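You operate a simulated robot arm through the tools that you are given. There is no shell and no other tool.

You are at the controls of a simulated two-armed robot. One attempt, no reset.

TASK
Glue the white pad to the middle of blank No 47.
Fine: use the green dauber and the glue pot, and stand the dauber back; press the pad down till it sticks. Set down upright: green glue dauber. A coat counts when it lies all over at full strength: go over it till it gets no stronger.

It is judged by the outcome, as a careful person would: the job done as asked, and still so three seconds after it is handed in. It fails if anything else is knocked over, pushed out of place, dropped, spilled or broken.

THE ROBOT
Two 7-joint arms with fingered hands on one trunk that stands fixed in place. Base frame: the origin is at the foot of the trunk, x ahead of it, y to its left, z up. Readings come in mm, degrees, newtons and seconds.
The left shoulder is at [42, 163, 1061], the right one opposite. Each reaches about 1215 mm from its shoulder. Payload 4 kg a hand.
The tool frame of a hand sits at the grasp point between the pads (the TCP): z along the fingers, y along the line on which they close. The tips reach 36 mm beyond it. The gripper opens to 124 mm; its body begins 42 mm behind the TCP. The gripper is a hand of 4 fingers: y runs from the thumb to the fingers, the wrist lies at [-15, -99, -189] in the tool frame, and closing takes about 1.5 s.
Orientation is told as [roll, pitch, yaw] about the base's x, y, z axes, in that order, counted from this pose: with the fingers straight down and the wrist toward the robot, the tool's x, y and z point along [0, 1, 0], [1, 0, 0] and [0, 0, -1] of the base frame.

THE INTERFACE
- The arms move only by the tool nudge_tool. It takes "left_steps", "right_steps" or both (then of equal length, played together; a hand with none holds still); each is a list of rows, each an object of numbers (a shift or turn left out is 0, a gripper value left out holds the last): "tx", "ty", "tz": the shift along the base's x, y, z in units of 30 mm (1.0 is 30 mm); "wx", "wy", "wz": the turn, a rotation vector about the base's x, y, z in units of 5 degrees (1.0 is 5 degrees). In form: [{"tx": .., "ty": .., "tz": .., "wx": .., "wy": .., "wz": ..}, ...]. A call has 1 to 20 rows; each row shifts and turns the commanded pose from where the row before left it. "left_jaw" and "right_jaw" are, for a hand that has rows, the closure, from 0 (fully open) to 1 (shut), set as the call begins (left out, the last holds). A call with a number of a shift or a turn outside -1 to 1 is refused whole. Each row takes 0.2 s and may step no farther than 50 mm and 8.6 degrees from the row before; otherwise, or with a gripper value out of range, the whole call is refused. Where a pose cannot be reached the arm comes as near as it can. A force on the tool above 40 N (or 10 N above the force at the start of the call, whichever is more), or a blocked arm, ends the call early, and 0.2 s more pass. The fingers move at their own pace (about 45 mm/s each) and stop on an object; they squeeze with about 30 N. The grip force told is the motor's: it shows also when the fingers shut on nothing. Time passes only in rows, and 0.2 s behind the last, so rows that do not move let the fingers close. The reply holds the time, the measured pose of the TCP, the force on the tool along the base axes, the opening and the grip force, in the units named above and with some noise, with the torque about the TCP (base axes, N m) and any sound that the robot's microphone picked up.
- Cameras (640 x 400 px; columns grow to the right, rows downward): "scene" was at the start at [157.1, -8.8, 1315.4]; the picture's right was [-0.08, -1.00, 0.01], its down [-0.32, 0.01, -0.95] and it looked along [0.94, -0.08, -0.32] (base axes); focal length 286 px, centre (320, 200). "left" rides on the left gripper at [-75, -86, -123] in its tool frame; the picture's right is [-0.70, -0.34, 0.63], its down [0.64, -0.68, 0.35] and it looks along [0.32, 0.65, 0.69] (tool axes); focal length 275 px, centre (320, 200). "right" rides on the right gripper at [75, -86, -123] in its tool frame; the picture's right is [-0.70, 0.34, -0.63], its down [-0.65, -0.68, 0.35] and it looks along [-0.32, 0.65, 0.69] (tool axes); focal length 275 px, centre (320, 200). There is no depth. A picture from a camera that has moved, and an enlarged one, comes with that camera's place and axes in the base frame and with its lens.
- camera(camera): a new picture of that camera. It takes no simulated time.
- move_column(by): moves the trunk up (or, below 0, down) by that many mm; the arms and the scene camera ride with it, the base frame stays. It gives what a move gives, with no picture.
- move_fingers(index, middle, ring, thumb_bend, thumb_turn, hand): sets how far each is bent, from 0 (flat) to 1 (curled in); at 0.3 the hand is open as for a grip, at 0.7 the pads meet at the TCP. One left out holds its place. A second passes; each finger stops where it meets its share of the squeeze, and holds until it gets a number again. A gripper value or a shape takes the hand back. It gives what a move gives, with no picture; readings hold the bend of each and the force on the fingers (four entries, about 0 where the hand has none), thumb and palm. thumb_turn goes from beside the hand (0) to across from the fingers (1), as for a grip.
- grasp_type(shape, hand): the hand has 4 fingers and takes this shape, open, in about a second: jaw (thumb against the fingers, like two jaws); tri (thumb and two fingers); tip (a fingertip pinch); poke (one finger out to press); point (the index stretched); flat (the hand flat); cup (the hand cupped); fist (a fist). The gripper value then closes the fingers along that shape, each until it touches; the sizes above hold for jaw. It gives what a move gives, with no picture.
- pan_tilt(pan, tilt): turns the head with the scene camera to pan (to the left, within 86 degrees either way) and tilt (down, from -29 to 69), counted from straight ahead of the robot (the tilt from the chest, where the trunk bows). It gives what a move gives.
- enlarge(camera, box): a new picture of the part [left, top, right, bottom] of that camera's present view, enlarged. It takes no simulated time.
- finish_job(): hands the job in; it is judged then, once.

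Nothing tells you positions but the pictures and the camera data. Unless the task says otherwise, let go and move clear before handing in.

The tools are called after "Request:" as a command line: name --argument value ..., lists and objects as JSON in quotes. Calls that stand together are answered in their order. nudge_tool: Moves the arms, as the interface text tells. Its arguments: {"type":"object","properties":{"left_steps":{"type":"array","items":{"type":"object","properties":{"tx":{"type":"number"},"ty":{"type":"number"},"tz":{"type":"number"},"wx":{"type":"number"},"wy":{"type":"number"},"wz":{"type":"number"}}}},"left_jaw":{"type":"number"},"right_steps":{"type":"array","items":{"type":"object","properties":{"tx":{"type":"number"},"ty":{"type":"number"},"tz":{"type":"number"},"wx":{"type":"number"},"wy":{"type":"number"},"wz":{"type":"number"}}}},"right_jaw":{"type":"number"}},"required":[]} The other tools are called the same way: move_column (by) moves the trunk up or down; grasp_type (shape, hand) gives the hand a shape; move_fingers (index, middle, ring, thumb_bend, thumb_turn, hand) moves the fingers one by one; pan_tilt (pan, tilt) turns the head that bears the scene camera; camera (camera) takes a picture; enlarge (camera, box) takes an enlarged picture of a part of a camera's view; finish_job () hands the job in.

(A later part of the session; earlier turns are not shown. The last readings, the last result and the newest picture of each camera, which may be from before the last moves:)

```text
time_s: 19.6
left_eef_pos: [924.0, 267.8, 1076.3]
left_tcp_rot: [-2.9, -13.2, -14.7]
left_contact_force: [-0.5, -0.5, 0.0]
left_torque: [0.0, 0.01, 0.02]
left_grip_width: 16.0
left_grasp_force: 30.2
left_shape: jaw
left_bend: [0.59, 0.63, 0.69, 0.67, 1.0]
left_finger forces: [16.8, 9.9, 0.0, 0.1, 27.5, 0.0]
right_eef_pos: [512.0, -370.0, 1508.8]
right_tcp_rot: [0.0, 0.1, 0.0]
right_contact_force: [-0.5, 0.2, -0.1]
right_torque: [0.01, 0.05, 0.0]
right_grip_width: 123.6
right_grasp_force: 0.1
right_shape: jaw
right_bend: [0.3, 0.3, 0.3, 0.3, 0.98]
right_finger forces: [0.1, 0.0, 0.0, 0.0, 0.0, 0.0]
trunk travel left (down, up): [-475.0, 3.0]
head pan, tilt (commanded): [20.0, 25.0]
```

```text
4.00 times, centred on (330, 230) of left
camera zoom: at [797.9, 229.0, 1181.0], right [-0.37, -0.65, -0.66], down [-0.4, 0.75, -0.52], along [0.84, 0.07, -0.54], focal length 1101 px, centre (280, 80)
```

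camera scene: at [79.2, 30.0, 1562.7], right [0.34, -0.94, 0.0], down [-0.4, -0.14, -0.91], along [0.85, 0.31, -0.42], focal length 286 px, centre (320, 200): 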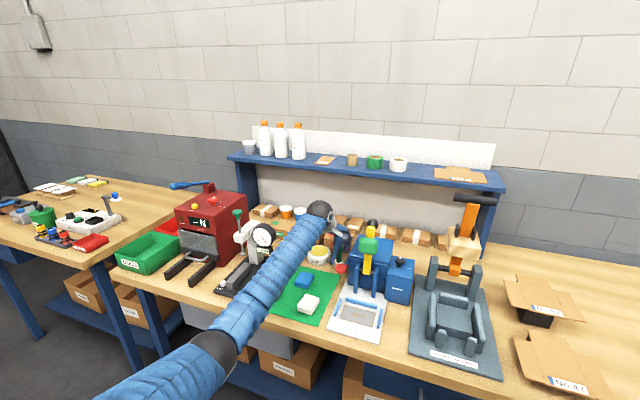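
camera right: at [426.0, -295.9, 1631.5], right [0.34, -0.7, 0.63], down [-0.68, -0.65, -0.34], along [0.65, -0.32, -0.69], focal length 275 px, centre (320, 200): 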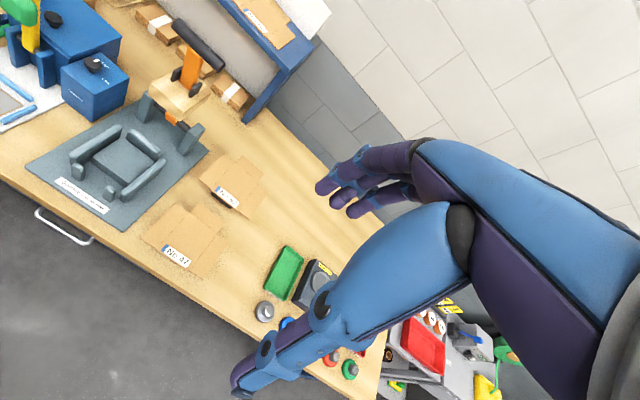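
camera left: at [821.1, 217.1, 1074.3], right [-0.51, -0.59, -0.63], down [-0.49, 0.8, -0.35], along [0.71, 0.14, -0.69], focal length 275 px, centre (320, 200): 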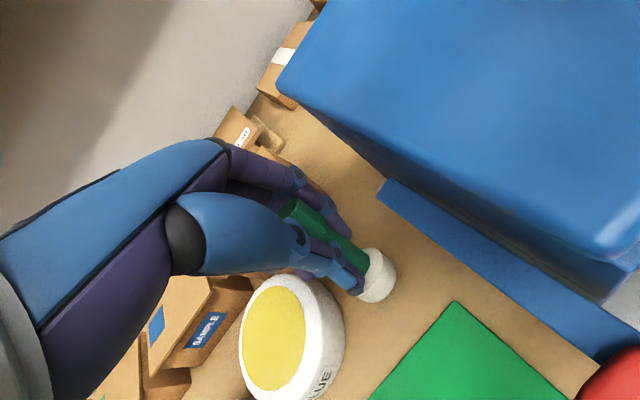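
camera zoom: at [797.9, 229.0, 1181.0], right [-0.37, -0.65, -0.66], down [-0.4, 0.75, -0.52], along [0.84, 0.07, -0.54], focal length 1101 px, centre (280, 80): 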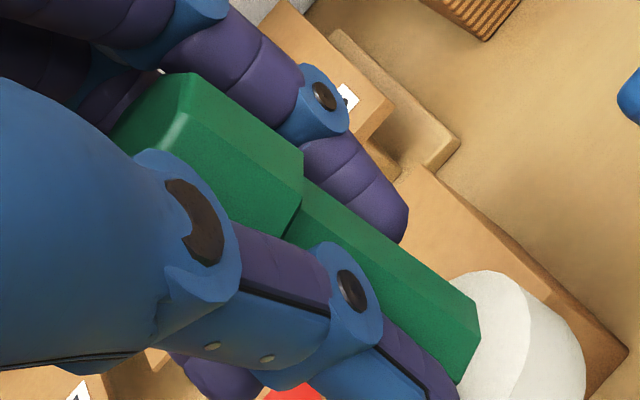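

Request:
enlarge --camera "scene" --box '[334, 208, 354, 240]'

Request:
enlarge --camera "scene" --box '[334, 226, 354, 239]'

```text
12.50 times, centred on (344, 224) of scene
camera zoom: at [79.4, 30.2, 1562.7], right [0.34, -0.94, 0.0], down [-0.4, -0.14, -0.91], along [0.85, 0.31, -0.42], focal length 3571 px, centre (20, -100)
```

zoom: 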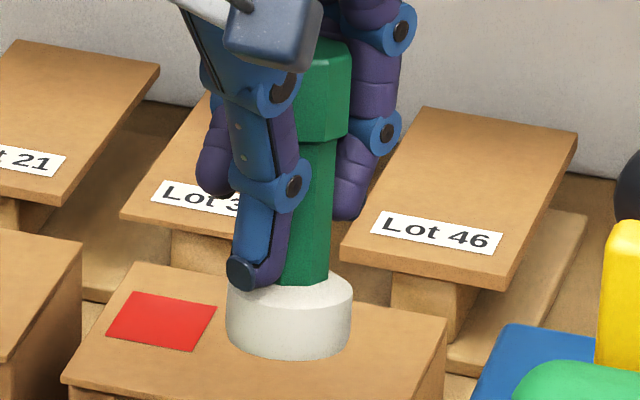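

```text
16.00 times, centred on (344, 232) of scene
camera zoom: at [79.4, 30.2, 1562.7], right [0.34, -0.94, 0.0], down [-0.4, -0.14, -0.91], along [0.85, 0.31, -0.42], focal length 4570 px, centre (-64, -320)
```

zoom: 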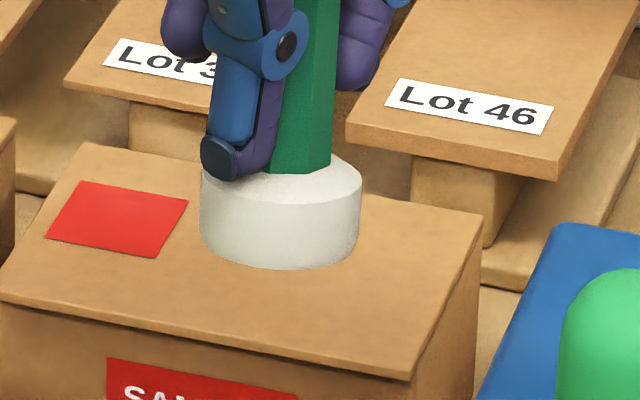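

Request:
enlarge --camera "left" --box '[340, 230, 420, 290]'

Request:
enlarge --camera "left" --box '[270, 190, 350, 250]'

```text
6.67 times, centred on (380, 260) of left
camera zoom: at [797.9, 229.0, 1181.0], right [-0.37, -0.65, -0.66], down [-0.4, 0.75, -0.52], along [0.84, 0.07, -0.54], focal length 1835 px, centre (-80, -200)
```

zoom: 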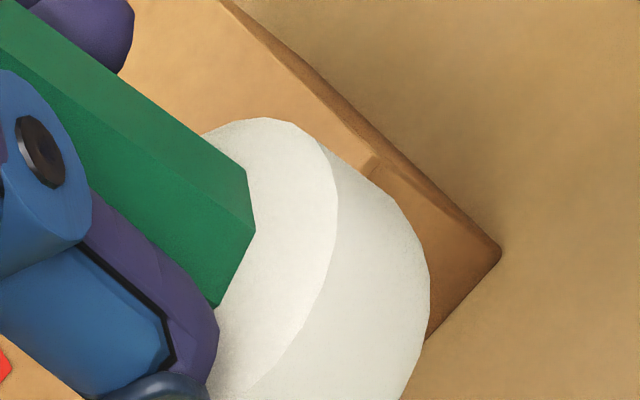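

```text
6.67 times, centred on (310, 220) of left
camera zoom: at [797.9, 229.0, 1181.0], right [-0.37, -0.65, -0.66], down [-0.4, 0.75, -0.52], along [0.84, 0.07, -0.54], focal length 1835 px, centre (387, 67)
```

zoom: 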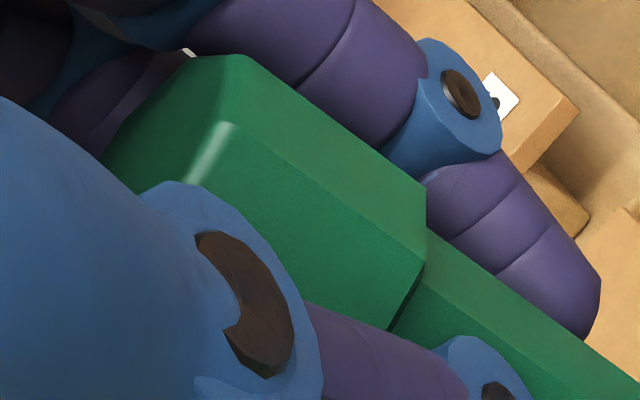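

The dauber still leans about 10° away from the robot, judging by its disc's ellipse. I'll correct a bit more.

Request:
nudge_tool --left_steps '[{"wx": -0.2, "wy": -0.9}, {"wx": -0.2, "wy": -0.9}, {}, {}]'

Request:
enlarge --camera "scene" --box '[334, 226, 354, 239]'

Request:
enlarge --camera "scene" --box '[310, 200, 370, 240]'

```text
time_s: 20.6
left_eef_pos: [925.6, 267.5, 1076.3]
left_tcp_rot: [-2.4, -22.4, -14.8]
left_contact_force: [0.4, -0.1, -1.6]
left_torque: [0.02, 0.01, 0.0]
left_grip_width: 16.1
left_grasp_force: 30.4
left_shape: jaw
left_bend: [0.59, 0.63, 0.69, 0.67, 1.0]
left_finger forces: [16.7, 10.0, 0.0, 0.0, 27.5, 0.1]
right_eef_pos: [511.6, -371.0, 1509.4]
right_tcp_rot: [0.1, 0.0, 0.0]
right_contact_force: [0.0, 0.4, -0.8]
right_torque: [-0.02, -0.05, -0.03]
right_grip_width: 123.7
right_grasp_force: 0.0
right_shape: jaw
right_bend: [0.3, 0.3, 0.3, 0.3, 0.98]
right_finger forces: [0.0, 0.0, 0.0, 0.0, 0.1, 0.0]
trunk travel left (down, up): [-475.0, 3.0]
head pan, tilt (commanded): [20.0, 25.0]
```

```text
16.00 times, centred on (344, 232) of scene
camera zoom: at [79.3, 30.4, 1562.7], right [0.34, -0.94, 0.0], down [-0.4, -0.14, -0.91], along [0.85, 0.31, -0.42], focal length 4570 px, centre (-64, -320)
```

zoom: 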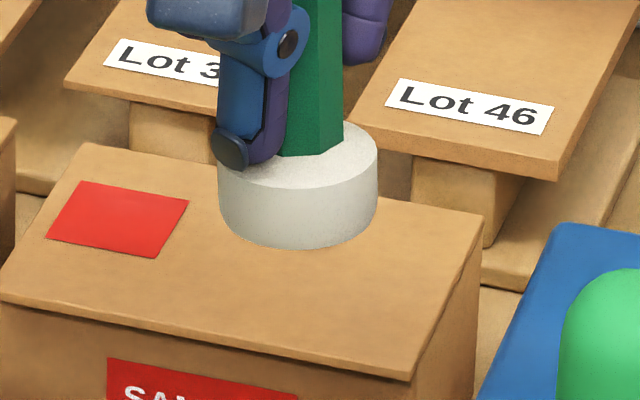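

```text
10.00 times, centred on (340, 220) of scene
camera zoom: at [79.3, 30.4, 1562.7], right [0.34, -0.94, 0.0], down [-0.4, -0.14, -0.91], along [0.85, 0.31, -0.42], focal length 2857 px, centre (120, 0)
```

zoom: 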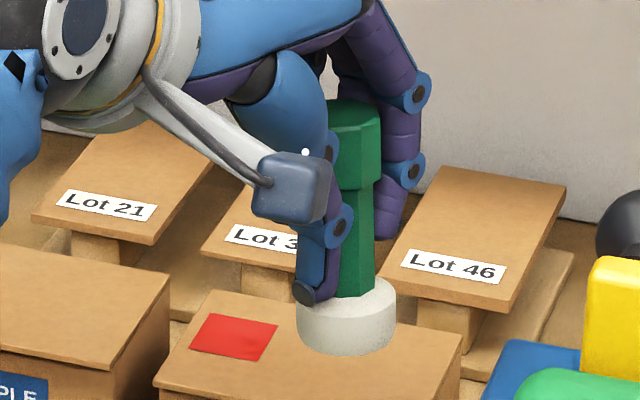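

Request:
nudge_tool --left_steps '[{"wy": -0.4}, {}]'

Request:
enlarge --camera "left" --box '[320, 220, 440, 295]'

Request:
camera --camera "left"

Request:
camera --camera "scene"

```text
time_s: 21.2
left_eef_pos: [925.1, 267.5, 1075.5]
left_tcp_rot: [-1.9, -24.3, -14.9]
left_contact_force: [0.1, 0.0, -1.3]
left_torque: [0.02, -0.01, 0.01]
left_grip_width: 16.1
left_grasp_force: 30.0
left_shape: jaw
left_bend: [0.59, 0.63, 0.69, 0.67, 1.0]
left_finger forces: [16.8, 10.1, 0.0, 0.1, 27.6, 0.0]
right_eef_pos: [511.7, -371.2, 1508.5]
right_tcp_rot: [0.0, 0.1, -0.1]
right_contact_force: [0.2, 0.1, 0.7]
right_torque: [0.03, -0.02, 0.02]
right_grip_width: 123.5
right_grasp_force: 0.0
right_shape: jaw
right_bend: [0.3, 0.3, 0.3, 0.3, 0.98]
right_finger forces: [0.1, 0.1, 0.1, 0.0, 0.0, 0.0]
trunk travel left (down, up): [-475.0, 3.0]
head pan, tilt (commanded): [20.0, 25.0]
```

```text
5.33 times, centred on (380, 258) of left
camera zoom: at [780.2, 231.5, 1156.0], right [-0.24, -0.68, -0.7], down [-0.29, 0.73, -0.61], along [0.93, 0.06, -0.37], focal length 1468 px, centre (0, -107)
```

zoom: 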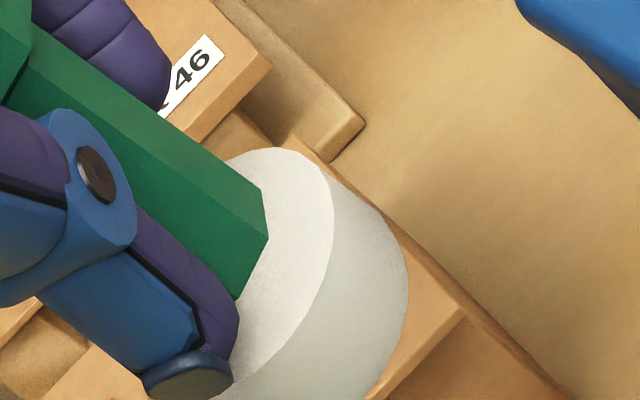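

```text
taken
camera left: at [780.2, 231.5, 1156.0], right [-0.24, -0.68, -0.7], down [-0.29, 0.73, -0.61], along [0.93, 0.06, -0.37], focal length 275 px, centre (320, 200)
```

left: 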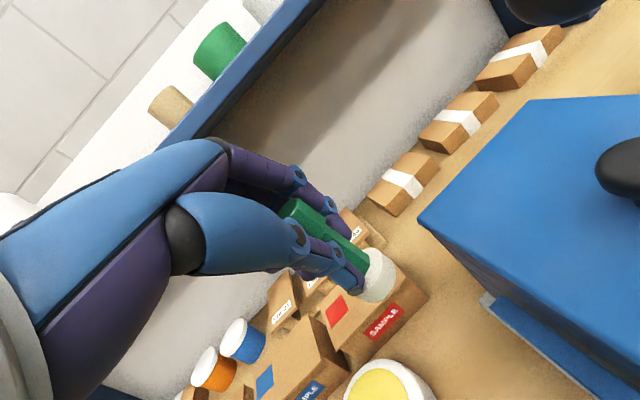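

```text
taken
camera scene: at [79.5, 30.1, 1562.7], right [0.34, -0.94, 0.0], down [-0.4, -0.14, -0.91], along [0.85, 0.31, -0.42], focal length 286 px, centre (320, 200)
```

scene: 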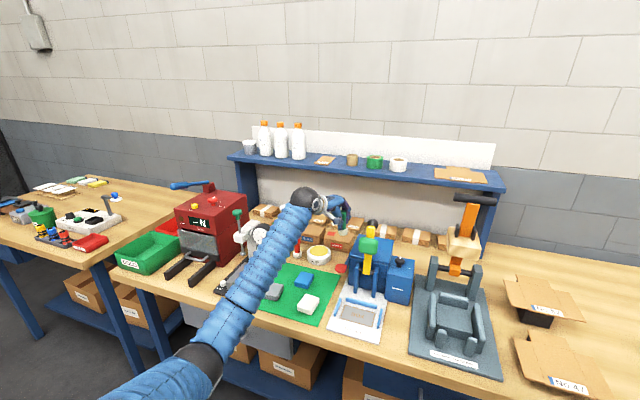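

Request:
enlarge --camera "scene" --box '[334, 224, 358, 239]'

Request:
enlarge --camera "scene" --box '[290, 230, 354, 270]'

```text
16.00 times, centred on (346, 232) of scene
camera zoom: at [79.5, 30.1, 1562.7], right [0.34, -0.94, 0.0], down [-0.4, -0.14, -0.91], along [0.85, 0.31, -0.42], focal length 4570 px, centre (-96, -304)
```

zoom: 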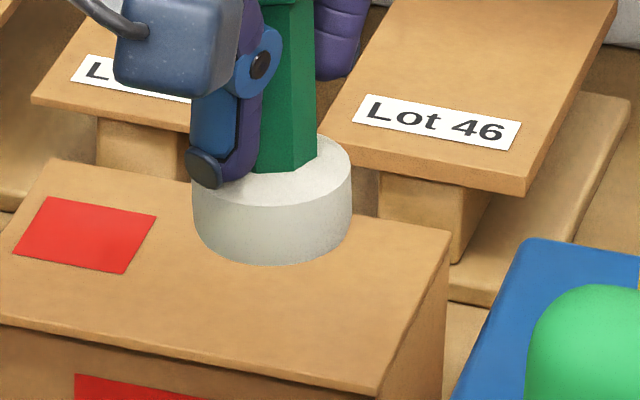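

```text
10.00 times, centred on (322, 250) of scene
camera zoom: at [79.5, 30.1, 1562.7], right [0.34, -0.94, 0.0], down [-0.4, -0.14, -0.91], along [0.85, 0.31, -0.42], focal length 2857 px, centre (300, -300)
```

zoom: 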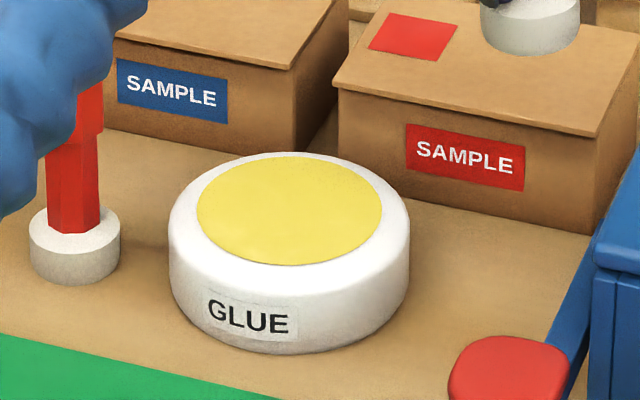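

The dauber is now close to vertical, with its bottom centre about (+15, -10, -58) from the TCP. The pot's glue surface is at about (944, 351, 914). I'll carry the dauber over the pot at this height, yawing the wrist to keep the forearm away from the dial gauge.

Request:
nudge_tool --left_steps '[{"ty": 0.576, "wz": 1}, {"ty": 0.576, "wz": 1}, {"ty": 0.576, "wz": 1}, {"ty": 0.576, "wz": 1}, {"ty": 0.576, "wz": 1}, {}, {}]'

Request:
camera --camera "scene"

Request:
enlarge --camera "scene" --box '[290, 210, 370, 270]'

Request:
camera --camera "left"

```text
time_s: 22.8
left_eef_pos: [924.8, 354.7, 1076.1]
left_tcp_rot: [-1.8, -24.3, 10.0]
left_contact_force: [-0.3, -0.2, -0.8]
left_torque: [-0.01, 0.01, -0.01]
left_grip_width: 15.8
left_grasp_force: 30.2
left_shape: jaw
left_bend: [0.59, 0.63, 0.69, 0.67, 1.0]
left_finger forces: [17.1, 10.2, 0.0, 0.0, 27.4, 0.0]
right_eef_pos: [512.3, -370.5, 1508.2]
right_tcp_rot: [0.0, 0.3, 0.0]
right_contact_force: [0.3, 0.0, -0.2]
right_torque: [0.02, 0.0, -0.01]
right_grip_width: 123.8
right_grasp_force: 0.0
right_shape: jaw
right_bend: [0.3, 0.3, 0.3, 0.3, 0.98]
right_finger forces: [0.0, 0.0, 0.0, 0.0, 0.0, 0.0]
trunk travel left (down, up): [-475.0, 3.0]
head pan, tilt (commanded): [20.0, 25.0]
```

```text
taken
camera scene: at [79.4, 30.2, 1562.7], right [0.34, -0.94, 0.0], down [-0.4, -0.14, -0.91], along [0.85, 0.31, -0.42], focal length 286 px, centre (320, 200)
```

scene: 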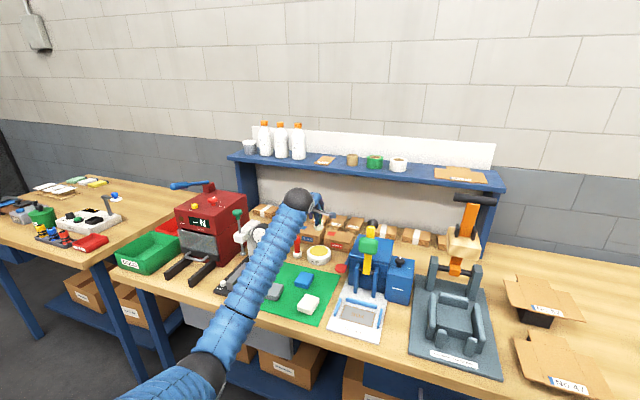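

```text
6.67 times, centred on (330, 240) of scene
camera zoom: at [79.4, 30.2, 1562.7], right [0.34, -0.94, 0.0], down [-0.4, -0.14, -0.91], along [0.85, 0.31, -0.42], focal length 1904 px, centre (253, -67)
```

zoom: 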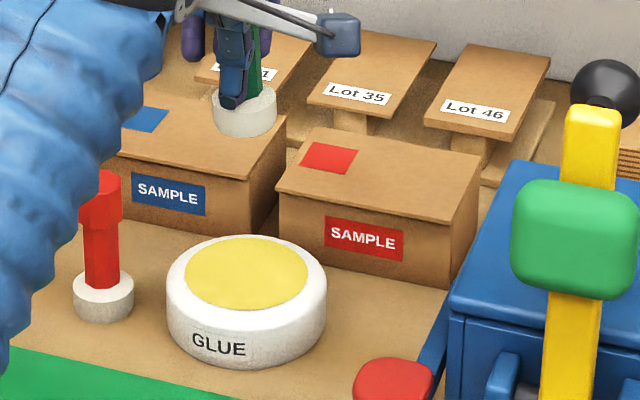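

```text
taken
camera left: at [808.8, 261.2, 1156.0], right [0.07, -0.71, -0.7], down [-0.57, 0.54, -0.61], along [0.82, 0.44, -0.37], focal length 275 px, centre (320, 200)
```

left: 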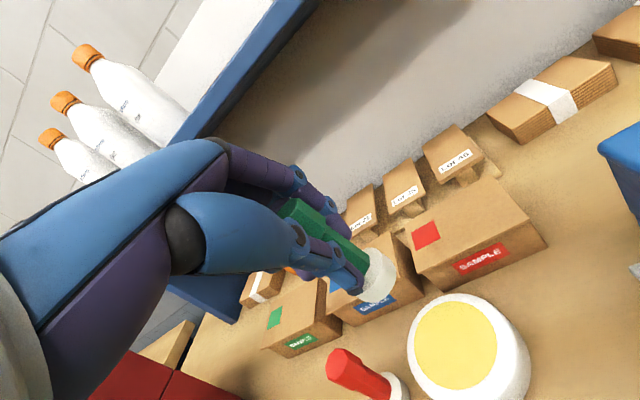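

Request:
nudge_tool --left_steps '[{"tz": -0.8}, {"tz": -0.8}, {"tz": -0.6}, {}]'

Request:
enlarge --camera "scene" --box '[290, 220, 354, 270]'

Request:
camera --camera "left"

Request:
camera --camera "scene"

```text
time_s: 23.8
left_eef_pos: [924.3, 355.9, 1009.6]
left_tcp_rot: [-1.9, -24.2, 10.0]
left_contact_force: [-0.3, 0.3, -0.2]
left_torque: [-0.02, 0.02, -0.03]
left_grip_width: 15.7
left_grasp_force: 30.1
left_shape: jaw
left_bend: [0.59, 0.63, 0.69, 0.67, 1.0]
left_finger forces: [17.1, 10.2, 0.0, 0.1, 27.3, 0.0]
right_eef_pos: [511.9, -370.8, 1508.9]
right_tcp_rot: [0.0, 0.1, 0.0]
right_contact_force: [0.6, 0.3, 0.3]
right_torque: [0.0, 0.0, 0.01]
right_grip_width: 123.8
right_grasp_force: 0.1
right_shape: jaw
right_bend: [0.3, 0.3, 0.3, 0.3, 0.98]
right_finger forces: [0.0, 0.0, 0.0, 0.0, 0.1, 0.0]
trunk travel left (down, up): [-475.0, 3.0]
head pan, tilt (commanded): [20.0, 25.0]
```

```text
8.00 times, centred on (322, 245) of scene
camera zoom: at [79.4, 30.2, 1562.7], right [0.34, -0.94, 0.0], down [-0.4, -0.14, -0.91], along [0.85, 0.31, -0.42], focal length 2285 px, centre (304, -160)
```

zoom: 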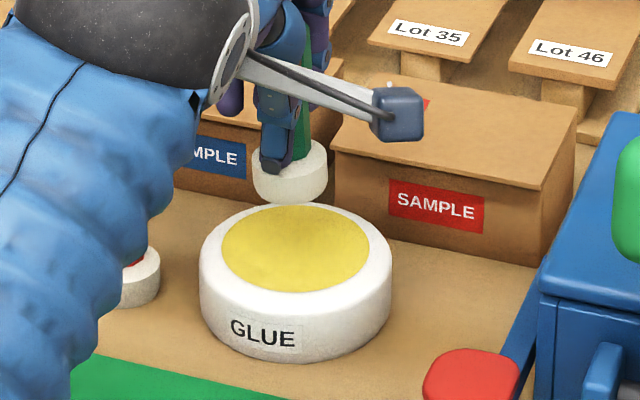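

```text
taken
camera left: at [809.2, 263.3, 1089.2], right [0.07, -0.71, -0.7], down [-0.57, 0.54, -0.61], along [0.82, 0.44, -0.37], focal length 275 px, centre (320, 200)
```

left: 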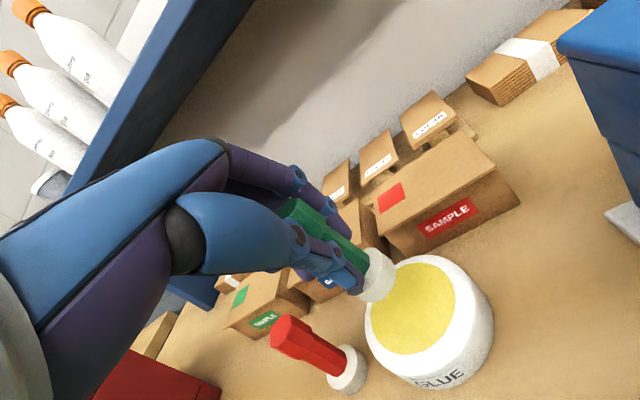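

```text
taken
camera scene: at [79.4, 30.2, 1562.7], right [0.34, -0.94, 0.0], down [-0.4, -0.14, -0.91], along [0.85, 0.31, -0.42], focal length 286 px, centre (320, 200)
```

scene: 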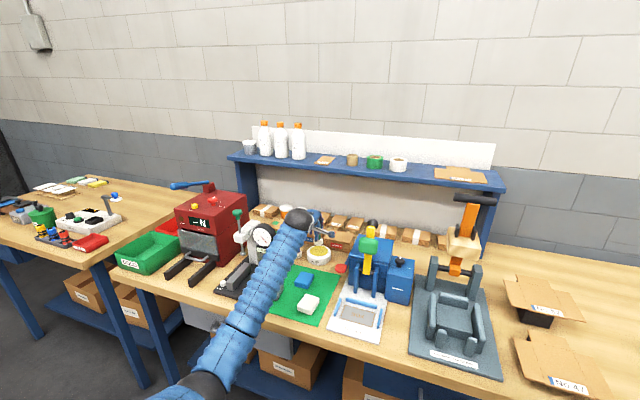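

Both cameras agree the dauber head is centred over the pot. I'll descend gently until it touches.

Request:
nudge_tool --left_steps '[{"tz": -0.3}, {"tz": -0.3}, {"tz": -0.3}, {}]'

Request:
enlarge --camera "scene" --box '[290, 220, 354, 270]'

Request:
enlarge --camera "left" --box '[320, 220, 500, 400]'

```text
time_s: 24.8
left_eef_pos: [924.2, 354.2, 984.1]
left_tcp_rot: [-1.8, -24.3, 10.0]
left_contact_force: [0.0, -0.4, 0.3]
left_torque: [-0.06, 0.04, 0.02]
left_grip_width: 15.7
left_grasp_force: 30.6
left_shape: jaw
left_bend: [0.59, 0.63, 0.69, 0.67, 1.0]
left_finger forces: [17.1, 10.1, 0.0, 0.1, 27.4, 0.0]
right_eef_pos: [512.3, -370.4, 1508.7]
right_tcp_rot: [0.0, 0.1, -0.1]
right_contact_force: [-0.7, -0.3, -0.5]
right_torque: [-0.01, -0.02, -0.04]
right_grip_width: 123.7
right_grasp_force: 0.0
right_shape: jaw
right_bend: [0.3, 0.3, 0.3, 0.3, 0.98]
right_finger forces: [0.1, 0.0, 0.1, 0.1, 0.0, 0.0]
trunk travel left (down, up): [-475.0, 3.0]
head pan, tilt (commanded): [20.0, 25.0]
```

```text
8.00 times, centred on (322, 245) of scene
camera zoom: at [79.3, 30.2, 1562.7], right [0.34, -0.94, 0.0], down [-0.4, -0.14, -0.91], along [0.85, 0.31, -0.42], focal length 2285 px, centre (304, -160)
```

zoom: 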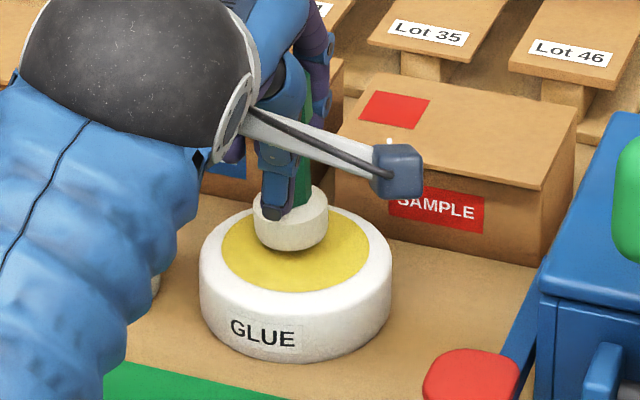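

```text
2.22 times, centred on (410, 310) of left
camera zoom: at [808.6, 262.8, 1063.6], right [0.07, -0.71, -0.7], down [-0.57, 0.54, -0.61], along [0.82, 0.44, -0.37], focal length 612 px, centre (120, -44)
```

zoom: 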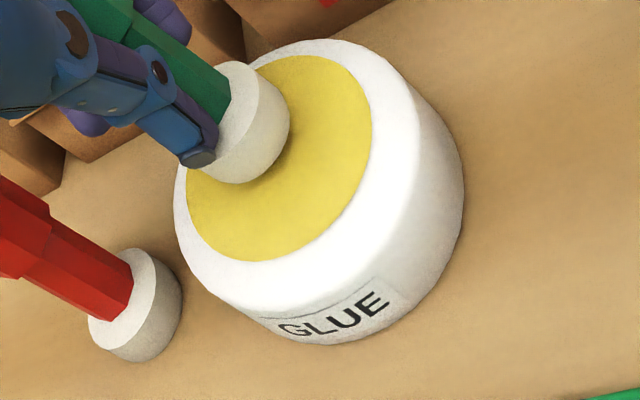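

Request:
nudge_tool --left_steps '[{"tz": -0.12}, {"tz": -0.12}, {"tz": -0.1}, {}]'

Request:
enlarge --camera "scene" --box '[300, 230, 348, 268]'

Request:
enlarge --camera "left" --box '[320, 220, 500, 400]'

```text
time_s: 25.8
left_eef_pos: [924.3, 352.8, 974.6]
left_tcp_rot: [-1.8, -24.4, 10.0]
left_contact_force: [-1.5, -2.7, 10.7]
left_torque: [0.0, 0.0, 0.0]
left_grip_width: 15.2
left_grasp_force: 30.0
left_shape: jaw
left_bend: [0.59, 0.63, 0.69, 0.67, 1.0]
left_finger forces: [19.0, 10.0, 0.1, 0.0, 29.4, 0.1]
right_eef_pos: [512.0, -372.4, 1508.9]
right_tcp_rot: [0.0, 0.0, 0.0]
right_contact_force: [0.5, 0.3, -0.9]
right_torque: [-0.02, -0.02, 0.04]
right_grip_width: 123.5
right_grasp_force: 0.1
right_shape: jaw
right_bend: [0.3, 0.3, 0.3, 0.3, 0.98]
right_finger forces: [0.1, 0.1, 0.0, 0.1, 0.0, 0.1]
trunk travel left (down, up): [-475.0, 3.0]
head pan, tilt (commanded): [20.0, 25.0]
```

```text
10.53 times, centred on (324, 249) of scene
camera zoom: at [78.2, 29.6, 1562.9], right [0.34, -0.94, 0.0], down [-0.4, -0.14, -0.91], along [0.85, 0.31, -0.42], focal length 3007 px, centre (278, -316)
```

zoom: 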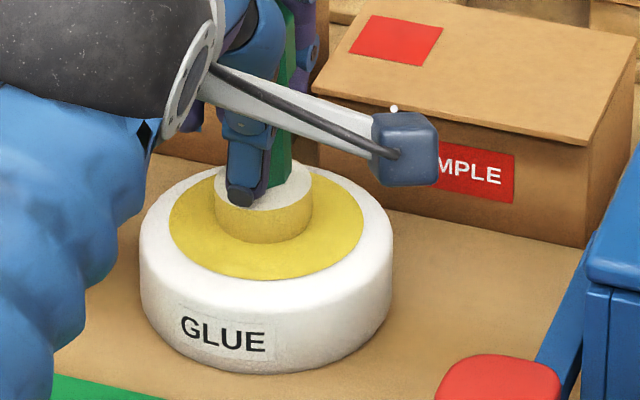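

```text
2.22 times, centred on (410, 310) of left
camera zoom: at [807.5, 260.8, 1054.8], right [0.07, -0.71, -0.7], down [-0.57, 0.54, -0.62], along [0.82, 0.44, -0.37], focal length 612 px, centre (120, -44)
```

zoom: 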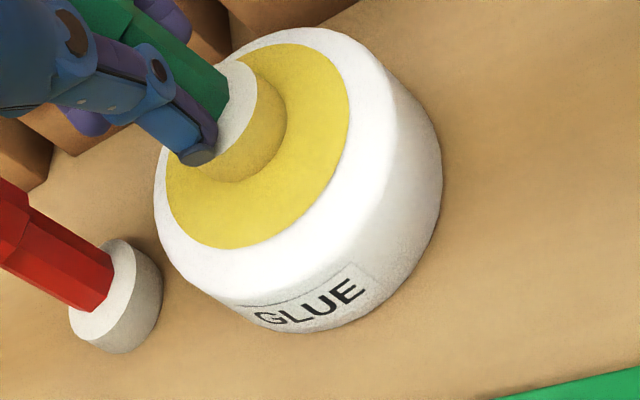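

The dauber touched the pot at about 10 N and its head turned yellow, so it's charged with glue. I'll lift clear and check it.

Request:
nudge_tool --left_steps '[{"tz": 0.5}, {"tz": 0.8}, {"tz": 1}, {"tz": 1}, {"tz": 1}, {"tz": 1}, {"tz": 1}, {}]'

Request:
enlarge --camera "scene" --box '[290, 180, 354, 230]'

Request:
enlarge --camera "left" --box '[320, 220, 440, 295]'

Request:
camera --camera "scene"

```text
time_s: 27.6
left_eef_pos: [921.0, 352.1, 1161.4]
left_tcp_rot: [-1.8, -24.3, 9.9]
left_contact_force: [0.7, -0.5, 0.3]
left_torque: [0.0, 0.02, 0.01]
left_grip_width: 14.8
left_grasp_force: 30.2
left_shape: jaw
left_bend: [0.59, 0.63, 0.69, 0.67, 1.0]
left_finger forces: [18.2, 10.6, 0.0, 0.1, 27.7, 0.0]
right_eef_pos: [512.5, -369.7, 1508.9]
right_tcp_rot: [0.0, 0.2, 0.1]
right_contact_force: [0.3, 0.0, 0.1]
right_torque: [0.02, -0.03, 0.02]
right_grip_width: 123.7
right_grasp_force: 0.1
right_shape: jaw
right_bend: [0.3, 0.3, 0.3, 0.3, 0.98]
right_finger forces: [0.1, 0.0, 0.0, 0.1, 0.1, 0.0]
trunk travel left (down, up): [-475.0, 3.0]
head pan, tilt (commanded): [20.0, 25.0]
```

```text
8.00 times, centred on (322, 205) of scene
camera zoom: at [79.6, 30.5, 1562.7], right [0.34, -0.94, 0.0], down [-0.4, -0.14, -0.91], along [0.85, 0.31, -0.42], focal length 2285 px, centre (304, 160)
```

zoom: 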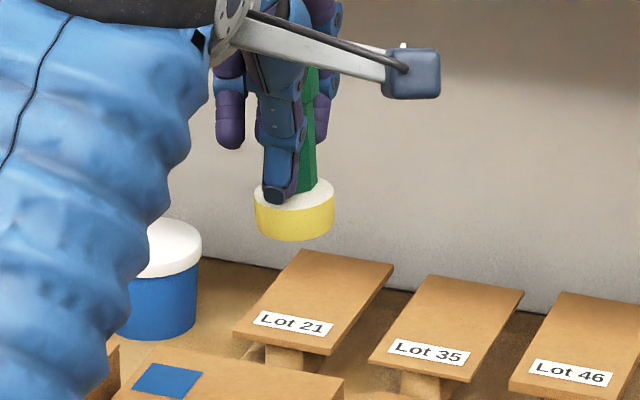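

```text
5.33 times, centred on (380, 258) of left
camera zoom: at [806.5, 259.9, 1241.4], right [0.07, -0.71, -0.7], down [-0.57, 0.54, -0.61], along [0.82, 0.44, -0.37], focal length 1468 px, centre (0, -107)
```

zoom: 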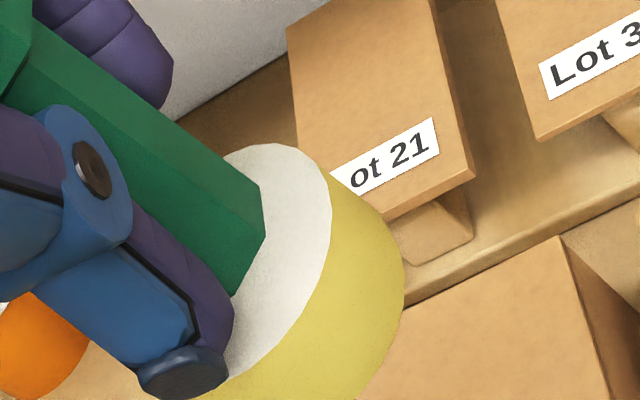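

```text
taken
camera scene: at [79.6, 30.5, 1562.7], right [0.34, -0.94, 0.0], down [-0.4, -0.14, -0.91], along [0.85, 0.31, -0.42], focal length 286 px, centre (320, 200)
```

scene: 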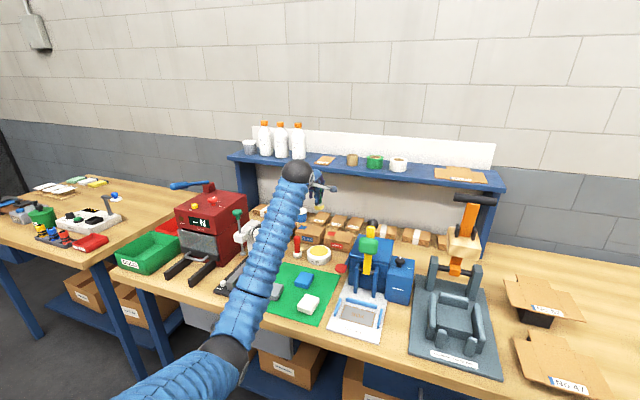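

The dauber stays vertical and charged. Now I'll retreat toward the robot at this height, in front of the tall tools, before crossing to the right.

Request:
nudge_tool --left_steps '[{"tx": -0.95}, {"tx": -0.95}, {"tx": -0.95}, {"tx": -0.95}, {"tx": -0.95}, {"tx": -0.95}, {"tx": -0.95}, {"tx": -0.95}, {"tx": -0.95}, {"tx": -0.95}, {}]'

Request:
pan_tilt --pan -15 --tilt 35

Request:
camera --camera "scene"

Request:
enlarge --camera "scene" --box '[360, 150, 520, 270]'

```text
time_s: 30.0
left_eef_pos: [638.8, 353.2, 1160.8]
left_tcp_rot: [-1.8, -24.3, 10.1]
left_contact_force: [0.9, -0.1, -0.1]
left_torque: [0.01, 0.04, 0.07]
left_grip_width: 14.8
left_grasp_force: 30.1
left_shape: jaw
left_bend: [0.59, 0.63, 0.69, 0.67, 1.0]
left_finger forces: [18.3, 10.7, 0.0, 0.0, 27.7, 0.0]
right_eef_pos: [511.6, -371.3, 1507.7]
right_tcp_rot: [0.1, 0.1, 0.0]
right_contact_force: [-0.5, -0.4, -0.4]
right_torque: [0.01, 0.01, 0.02]
right_grip_width: 123.5
right_grasp_force: 0.1
right_shape: jaw
right_bend: [0.3, 0.3, 0.3, 0.3, 0.98]
right_finger forces: [0.1, 0.2, 0.0, 0.0, 0.0, 0.0]
trunk travel left (down, up): [-475.0, 3.0]
head pan, tilt (commanded): [20.0, 25.0]
```

```text
time_s: 31.0
left_eef_pos: [637.9, 353.5, 1161.9]
left_tcp_rot: [-1.9, -24.3, 10.0]
left_contact_force: [0.2, 1.4, -1.0]
left_torque: [-0.02, 0.03, 0.02]
left_grip_width: 14.9
left_grasp_force: 30.5
left_shape: jaw
left_bend: [0.59, 0.63, 0.69, 0.67, 1.0]
left_finger forces: [18.4, 10.8, 0.0, 0.1, 27.8, 0.0]
right_eef_pos: [510.6, -370.9, 1510.5]
right_tcp_rot: [0.0, 0.1, -0.1]
right_contact_force: [0.0, 0.2, 0.2]
right_torque: [0.02, 0.01, -0.01]
right_grip_width: 123.9
right_grasp_force: 0.1
right_shape: jaw
right_bend: [0.3, 0.3, 0.3, 0.3, 0.98]
right_finger forces: [0.0, 0.1, 0.0, 0.1, 0.1, 0.0]
trunk travel left (down, up): [-475.0, 3.0]
head pan, tilt (commanded): [-15.0, 35.0]
```

```text
taken
camera scene: at [78.0, -24.1, 1547.0], right [-0.26, -0.97, 0.0], down [-0.55, 0.15, -0.82], along [0.79, -0.21, -0.57], focal length 286 px, centre (320, 200)
```

scene: 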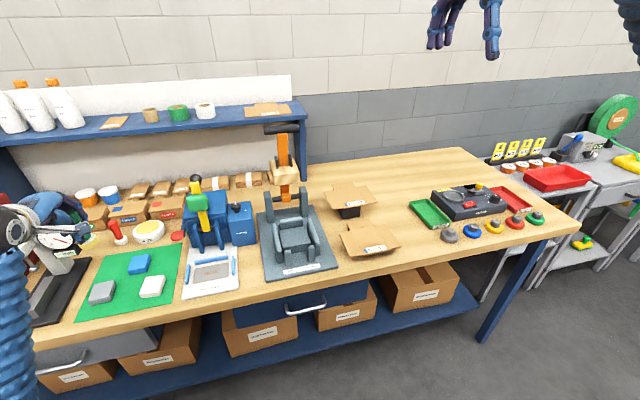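

```text
3.33 times, centred on (440, 210) of scene
camera zoom: at [78.0, -24.1, 1547.0], right [-0.26, -0.97, 0.0], down [-0.55, 0.15, -0.82], along [0.79, -0.21, -0.57], focal length 952 px, centre (-80, 167)
```

zoom: 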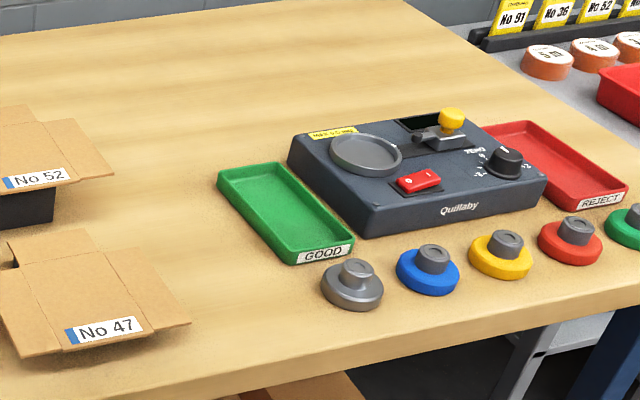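

Request:
enlarge --camera "scene" --box '[332, 212, 412, 262]'

Request:
enlarge --camera "right" --box '[120, 180, 260, 290]'

Request:
enlarge --camera "scene" --box '[70, 240, 230, 330]'

```text
8.00 times, centred on (372, 237) of scene
camera zoom: at [78.0, -24.1, 1547.0], right [-0.26, -0.97, 0.0], down [-0.55, 0.15, -0.82], along [0.79, -0.21, -0.57], focal length 2285 px, centre (-96, -96)
```

zoom: 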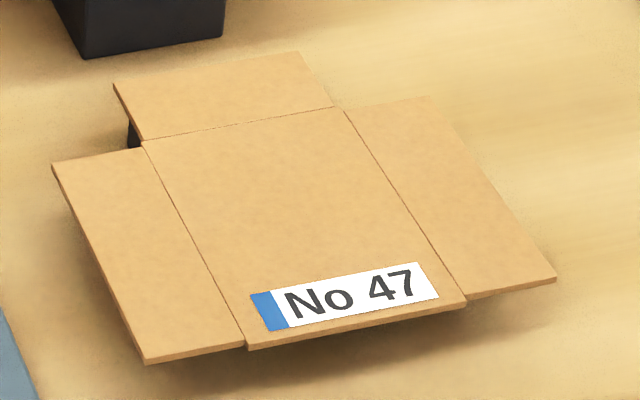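

```text
3.64 times, centred on (190, 235) of right
camera zoom: at [425.9, -296.0, 1631.5], right [0.34, -0.7, 0.63], down [-0.68, -0.65, -0.34], along [0.65, -0.32, -0.69], focal length 1001 px, centre (793, 73)
```

zoom: 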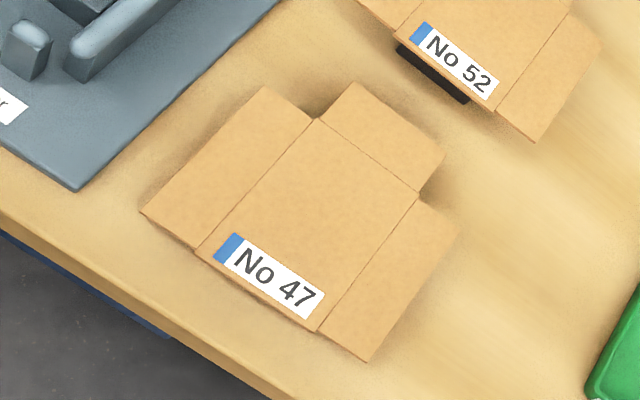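

```text
4.00 times, centred on (150, 285) of scene
camera zoom: at [78.0, -24.1, 1547.0], right [-0.26, -0.97, 0.0], down [-0.55, 0.15, -0.82], along [0.79, -0.21, -0.57], focal length 1143 px, centre (1000, -140)
```

zoom: 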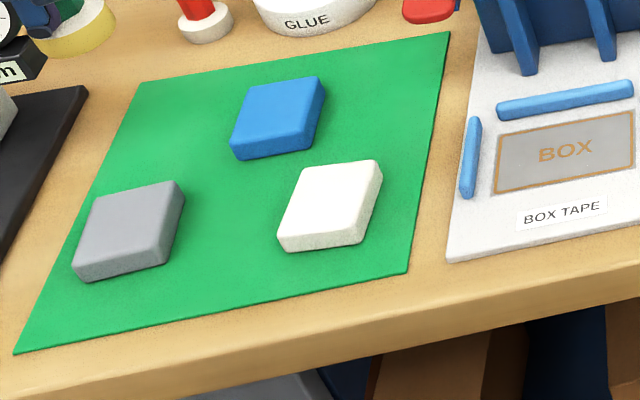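

Blank 47's centre panel comes out at about x 633–748, y -304 to -397, z 922, centred near (690, -351). I'll cross over with the left hand at z 1161 while shifting the right hand further right to leave room.

Request:
nudge_tool --left_steps '[{"ty": -0.9, "wz": -0.3}, {"ty": -1, "wz": -0.3}, {"ty": -1, "wz": -0.3}, {"ty": -1, "wz": -0.3}, {"ty": -1, "wz": -0.3}, {"ty": -1, "wz": -0.3}, {"ty": -1, "wz": -0.3}, {"ty": -1, "wz": -0.3}, {"ty": -1, "wz": -0.3}, {"ty": -1, "wz": -0.3}, {"ty": -1, "wz": -0.3}, {"ty": -1, "wz": -0.3}, {"ty": -1, "wz": -0.3}, {"ty": -1, "wz": -0.3}, {"ty": -1, "wz": -0.3}, {"ty": -1, "wz": -0.3}]' --right_steps '[{"ty": -0.3}, {"ty": -0.3}, {"ty": -0.3}, {"ty": -0.3}, {"ty": -0.3}, {"ty": -0.3}, {"ty": -0.3}, {"ty": -0.3}, {"ty": -0.3}, {"ty": -0.3}, {"ty": -0.3}, {"ty": -0.3}, {}, {}, {}, {}]'

Request:
camera --camera "scene"

Request:
camera --camera "right"

```text
time_s: 34.4
left_eef_pos: [644.0, -119.6, 1157.1]
left_tcp_rot: [-0.9, -24.1, -13.9]
left_contact_force: [0.3, -0.4, -0.5]
left_torque: [0.05, 0.01, -0.01]
left_grip_width: 14.7
left_grasp_force: 30.1
left_shape: jaw
left_bend: [0.59, 0.63, 0.69, 0.67, 1.0]
left_finger forces: [18.6, 11.5, 0.0, 0.0, 27.3, 0.0]
right_eef_pos: [511.8, -479.3, 1508.4]
right_tcp_rot: [0.1, 0.1, 0.0]
right_contact_force: [0.0, -0.6, 0.0]
right_torque: [0.01, -0.01, -0.03]
right_grip_width: 123.8
right_grasp_force: 0.1
right_shape: jaw
right_bend: [0.3, 0.3, 0.3, 0.3, 0.98]
right_finger forces: [0.0, 0.0, 0.0, 0.0, 0.0, 0.1]
trunk travel left (down, up): [-475.0, 3.0]
head pan, tilt (commanded): [-15.0, 35.0]
```

```text
taken
camera scene: at [78.2, -24.7, 1546.9], right [-0.26, -0.97, 0.0], down [-0.55, 0.15, -0.82], along [0.79, -0.21, -0.57], focal length 286 px, centre (320, 200)
```

scene: 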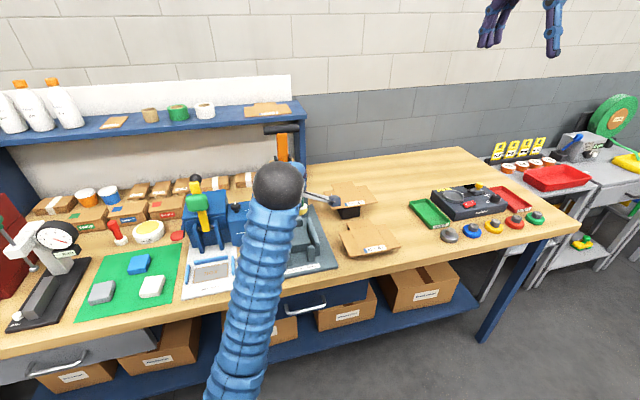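

```text
taken
camera right: at [426.0, -404.5, 1630.3], right [0.34, -0.7, 0.63], down [-0.68, -0.65, -0.35], along [0.65, -0.31, -0.69], focal length 275 px, centre (320, 200)
```

right: 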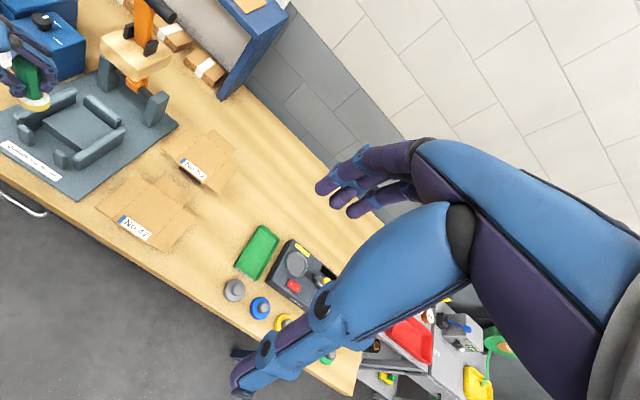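

Request:
nudge_tool --left_steps '[{"tx": 0.1, "ty": -0.9, "wz": -0.3}, {"tx": 0.1, "ty": -0.9, "wz": -0.3}, {"tx": 0.1, "ty": -0.9, "wz": -0.3}, {"tx": 0.15, "ty": -0.9, "wz": -0.3}, {"tx": 0.15, "ty": -0.9, "wz": -0.3}, {"tx": 0.2, "ty": -0.9, "wz": -0.3}, {"tx": 0.2, "ty": -0.9, "wz": -0.3}, {"tx": 0.1, "ty": -0.8, "wz": -0.1}, {}, {}]'

Request:
camera --camera "scene"

Request:
camera --camera "right"

Request:
camera --camera "left"

```text
time_s: 35.5
left_eef_pos: [686.3, -162.5, 1103.6]
left_tcp_rot: [6.1, -21.9, -19.1]
left_contact_force: [0.4, 0.2, -0.8]
left_torque: [-0.01, 0.03, -0.03]
left_grip_width: 14.7
left_grasp_force: 30.0
left_shape: jaw
left_bend: [0.59, 0.63, 0.69, 0.67, 1.0]
left_finger forces: [18.6, 11.5, 0.0, 0.0, 27.1, 0.0]
right_eef_pos: [511.6, -479.6, 1508.0]
right_tcp_rot: [0.1, 0.1, 0.0]
right_contact_force: [0.3, 0.2, -0.8]
right_torque: [-0.04, -0.04, -0.01]
right_grip_width: 123.6
right_grasp_force: 0.0
right_shape: jaw
right_bend: [0.3, 0.3, 0.3, 0.3, 0.98]
right_finger forces: [0.0, 0.0, 0.0, 0.1, 0.0, 0.0]
trunk travel left (down, up): [-475.0, 3.0]
head pan, tilt (commanded): [-15.0, 35.0]
stopped in row 5 (left hand): the arm was blocked; the commanded pose is now the measured one
```

```text
taken
camera scene: at [78.2, -24.4, 1546.9], right [-0.26, -0.97, 0.0], down [-0.55, 0.15, -0.82], along [0.79, -0.21, -0.57], focal length 286 px, centre (320, 200)
```

scene: 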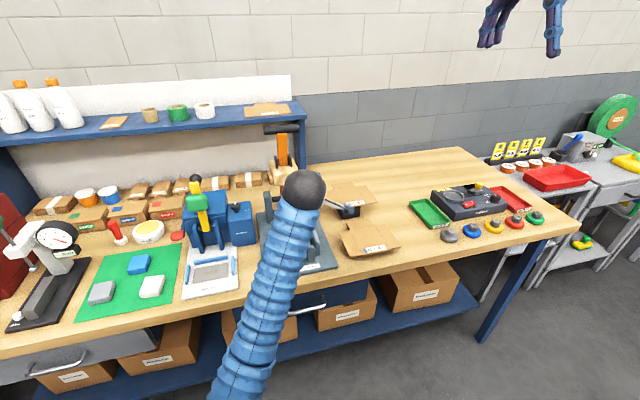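

```text
taken
camera right: at [425.8, -404.3, 1630.4], right [0.34, -0.7, 0.63], down [-0.68, -0.65, -0.34], along [0.65, -0.32, -0.69], focal length 275 px, centre (320, 200)
```

right: 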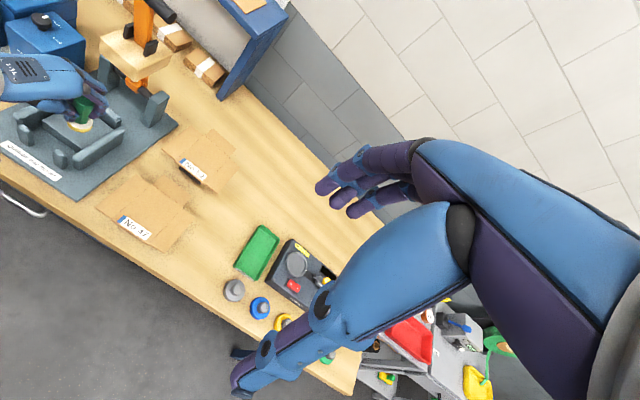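

```text
taken
camera left: at [542.3, -204.5, 1177.7], right [-0.25, -0.57, -0.78], down [-0.28, 0.81, -0.51], along [0.93, 0.09, -0.36], focal length 275 px, centre (320, 200)
```

left: 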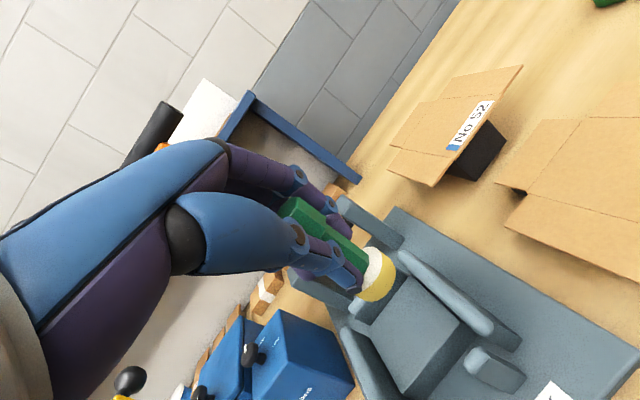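

The arm hit a joint limit, not an object, when crossing with this wrist yaw, and it sagged a little. I'll raise it and turn the wrist more toward the shoulder direction to see if that frees it.

Request:
nudge_tool --left_steps '[{"tz": 0.7, "tx": -0.3}, {"tz": 0.7, "tx": -0.3}, {"tz": 0.6, "tx": -0.3}, {"wx": -0.31, "wz": -0.9}, {"wx": -0.31, "wz": -0.9}, {"wx": -0.31, "wz": -0.9}, {"wx": -0.31, "wz": -0.9}, {"wx": -0.31, "wz": -0.9}, {}]'

Request:
camera --camera "scene"

Request:
camera --camera "right"

```text
time_s: 37.5
left_eef_pos: [658.3, -163.9, 1162.8]
left_tcp_rot: [-1.6, -25.7, -38.7]
left_contact_force: [0.8, 1.3, -0.1]
left_torque: [0.02, 0.02, 0.0]
left_grip_width: 14.3
left_grasp_force: 30.5
left_shape: jaw
left_bend: [0.59, 0.63, 0.69, 0.67, 1.0]
left_finger forces: [19.0, 11.9, 0.0, 0.0, 27.4, 0.1]
right_eef_pos: [511.4, -479.0, 1507.4]
right_tcp_rot: [0.0, 0.1, 0.0]
right_contact_force: [-1.1, 0.2, 0.2]
right_torque: [0.01, 0.01, 0.01]
right_grip_width: 123.7
right_grasp_force: 0.0
right_shape: jaw
right_bend: [0.3, 0.3, 0.3, 0.3, 0.98]
right_finger forces: [0.0, 0.0, 0.0, 0.0, 0.0, 0.1]
trunk travel left (down, up): [-475.0, 3.0]
head pan, tilt (commanded): [-15.0, 35.0]
```

```text
taken
camera scene: at [77.8, -24.4, 1546.9], right [-0.26, -0.97, 0.0], down [-0.55, 0.15, -0.82], along [0.79, -0.21, -0.57], focal length 286 px, centre (320, 200)
```

scene: 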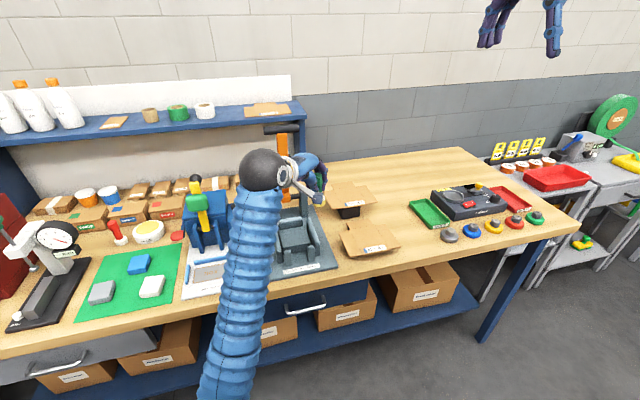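

```text
taken
camera right: at [425.5, -404.3, 1630.5], right [0.34, -0.7, 0.63], down [-0.68, -0.65, -0.35], along [0.65, -0.32, -0.69], focal length 275 px, centre (320, 200)
```

right: 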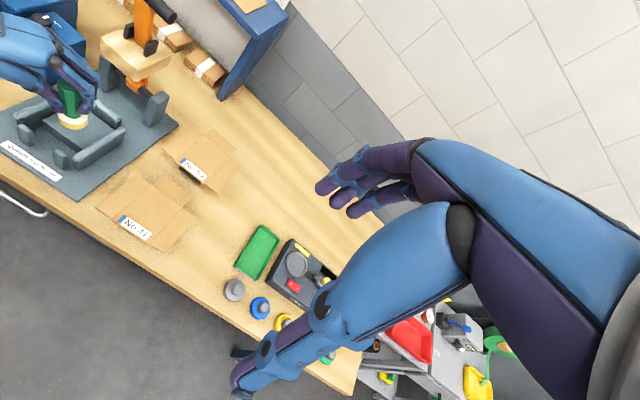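

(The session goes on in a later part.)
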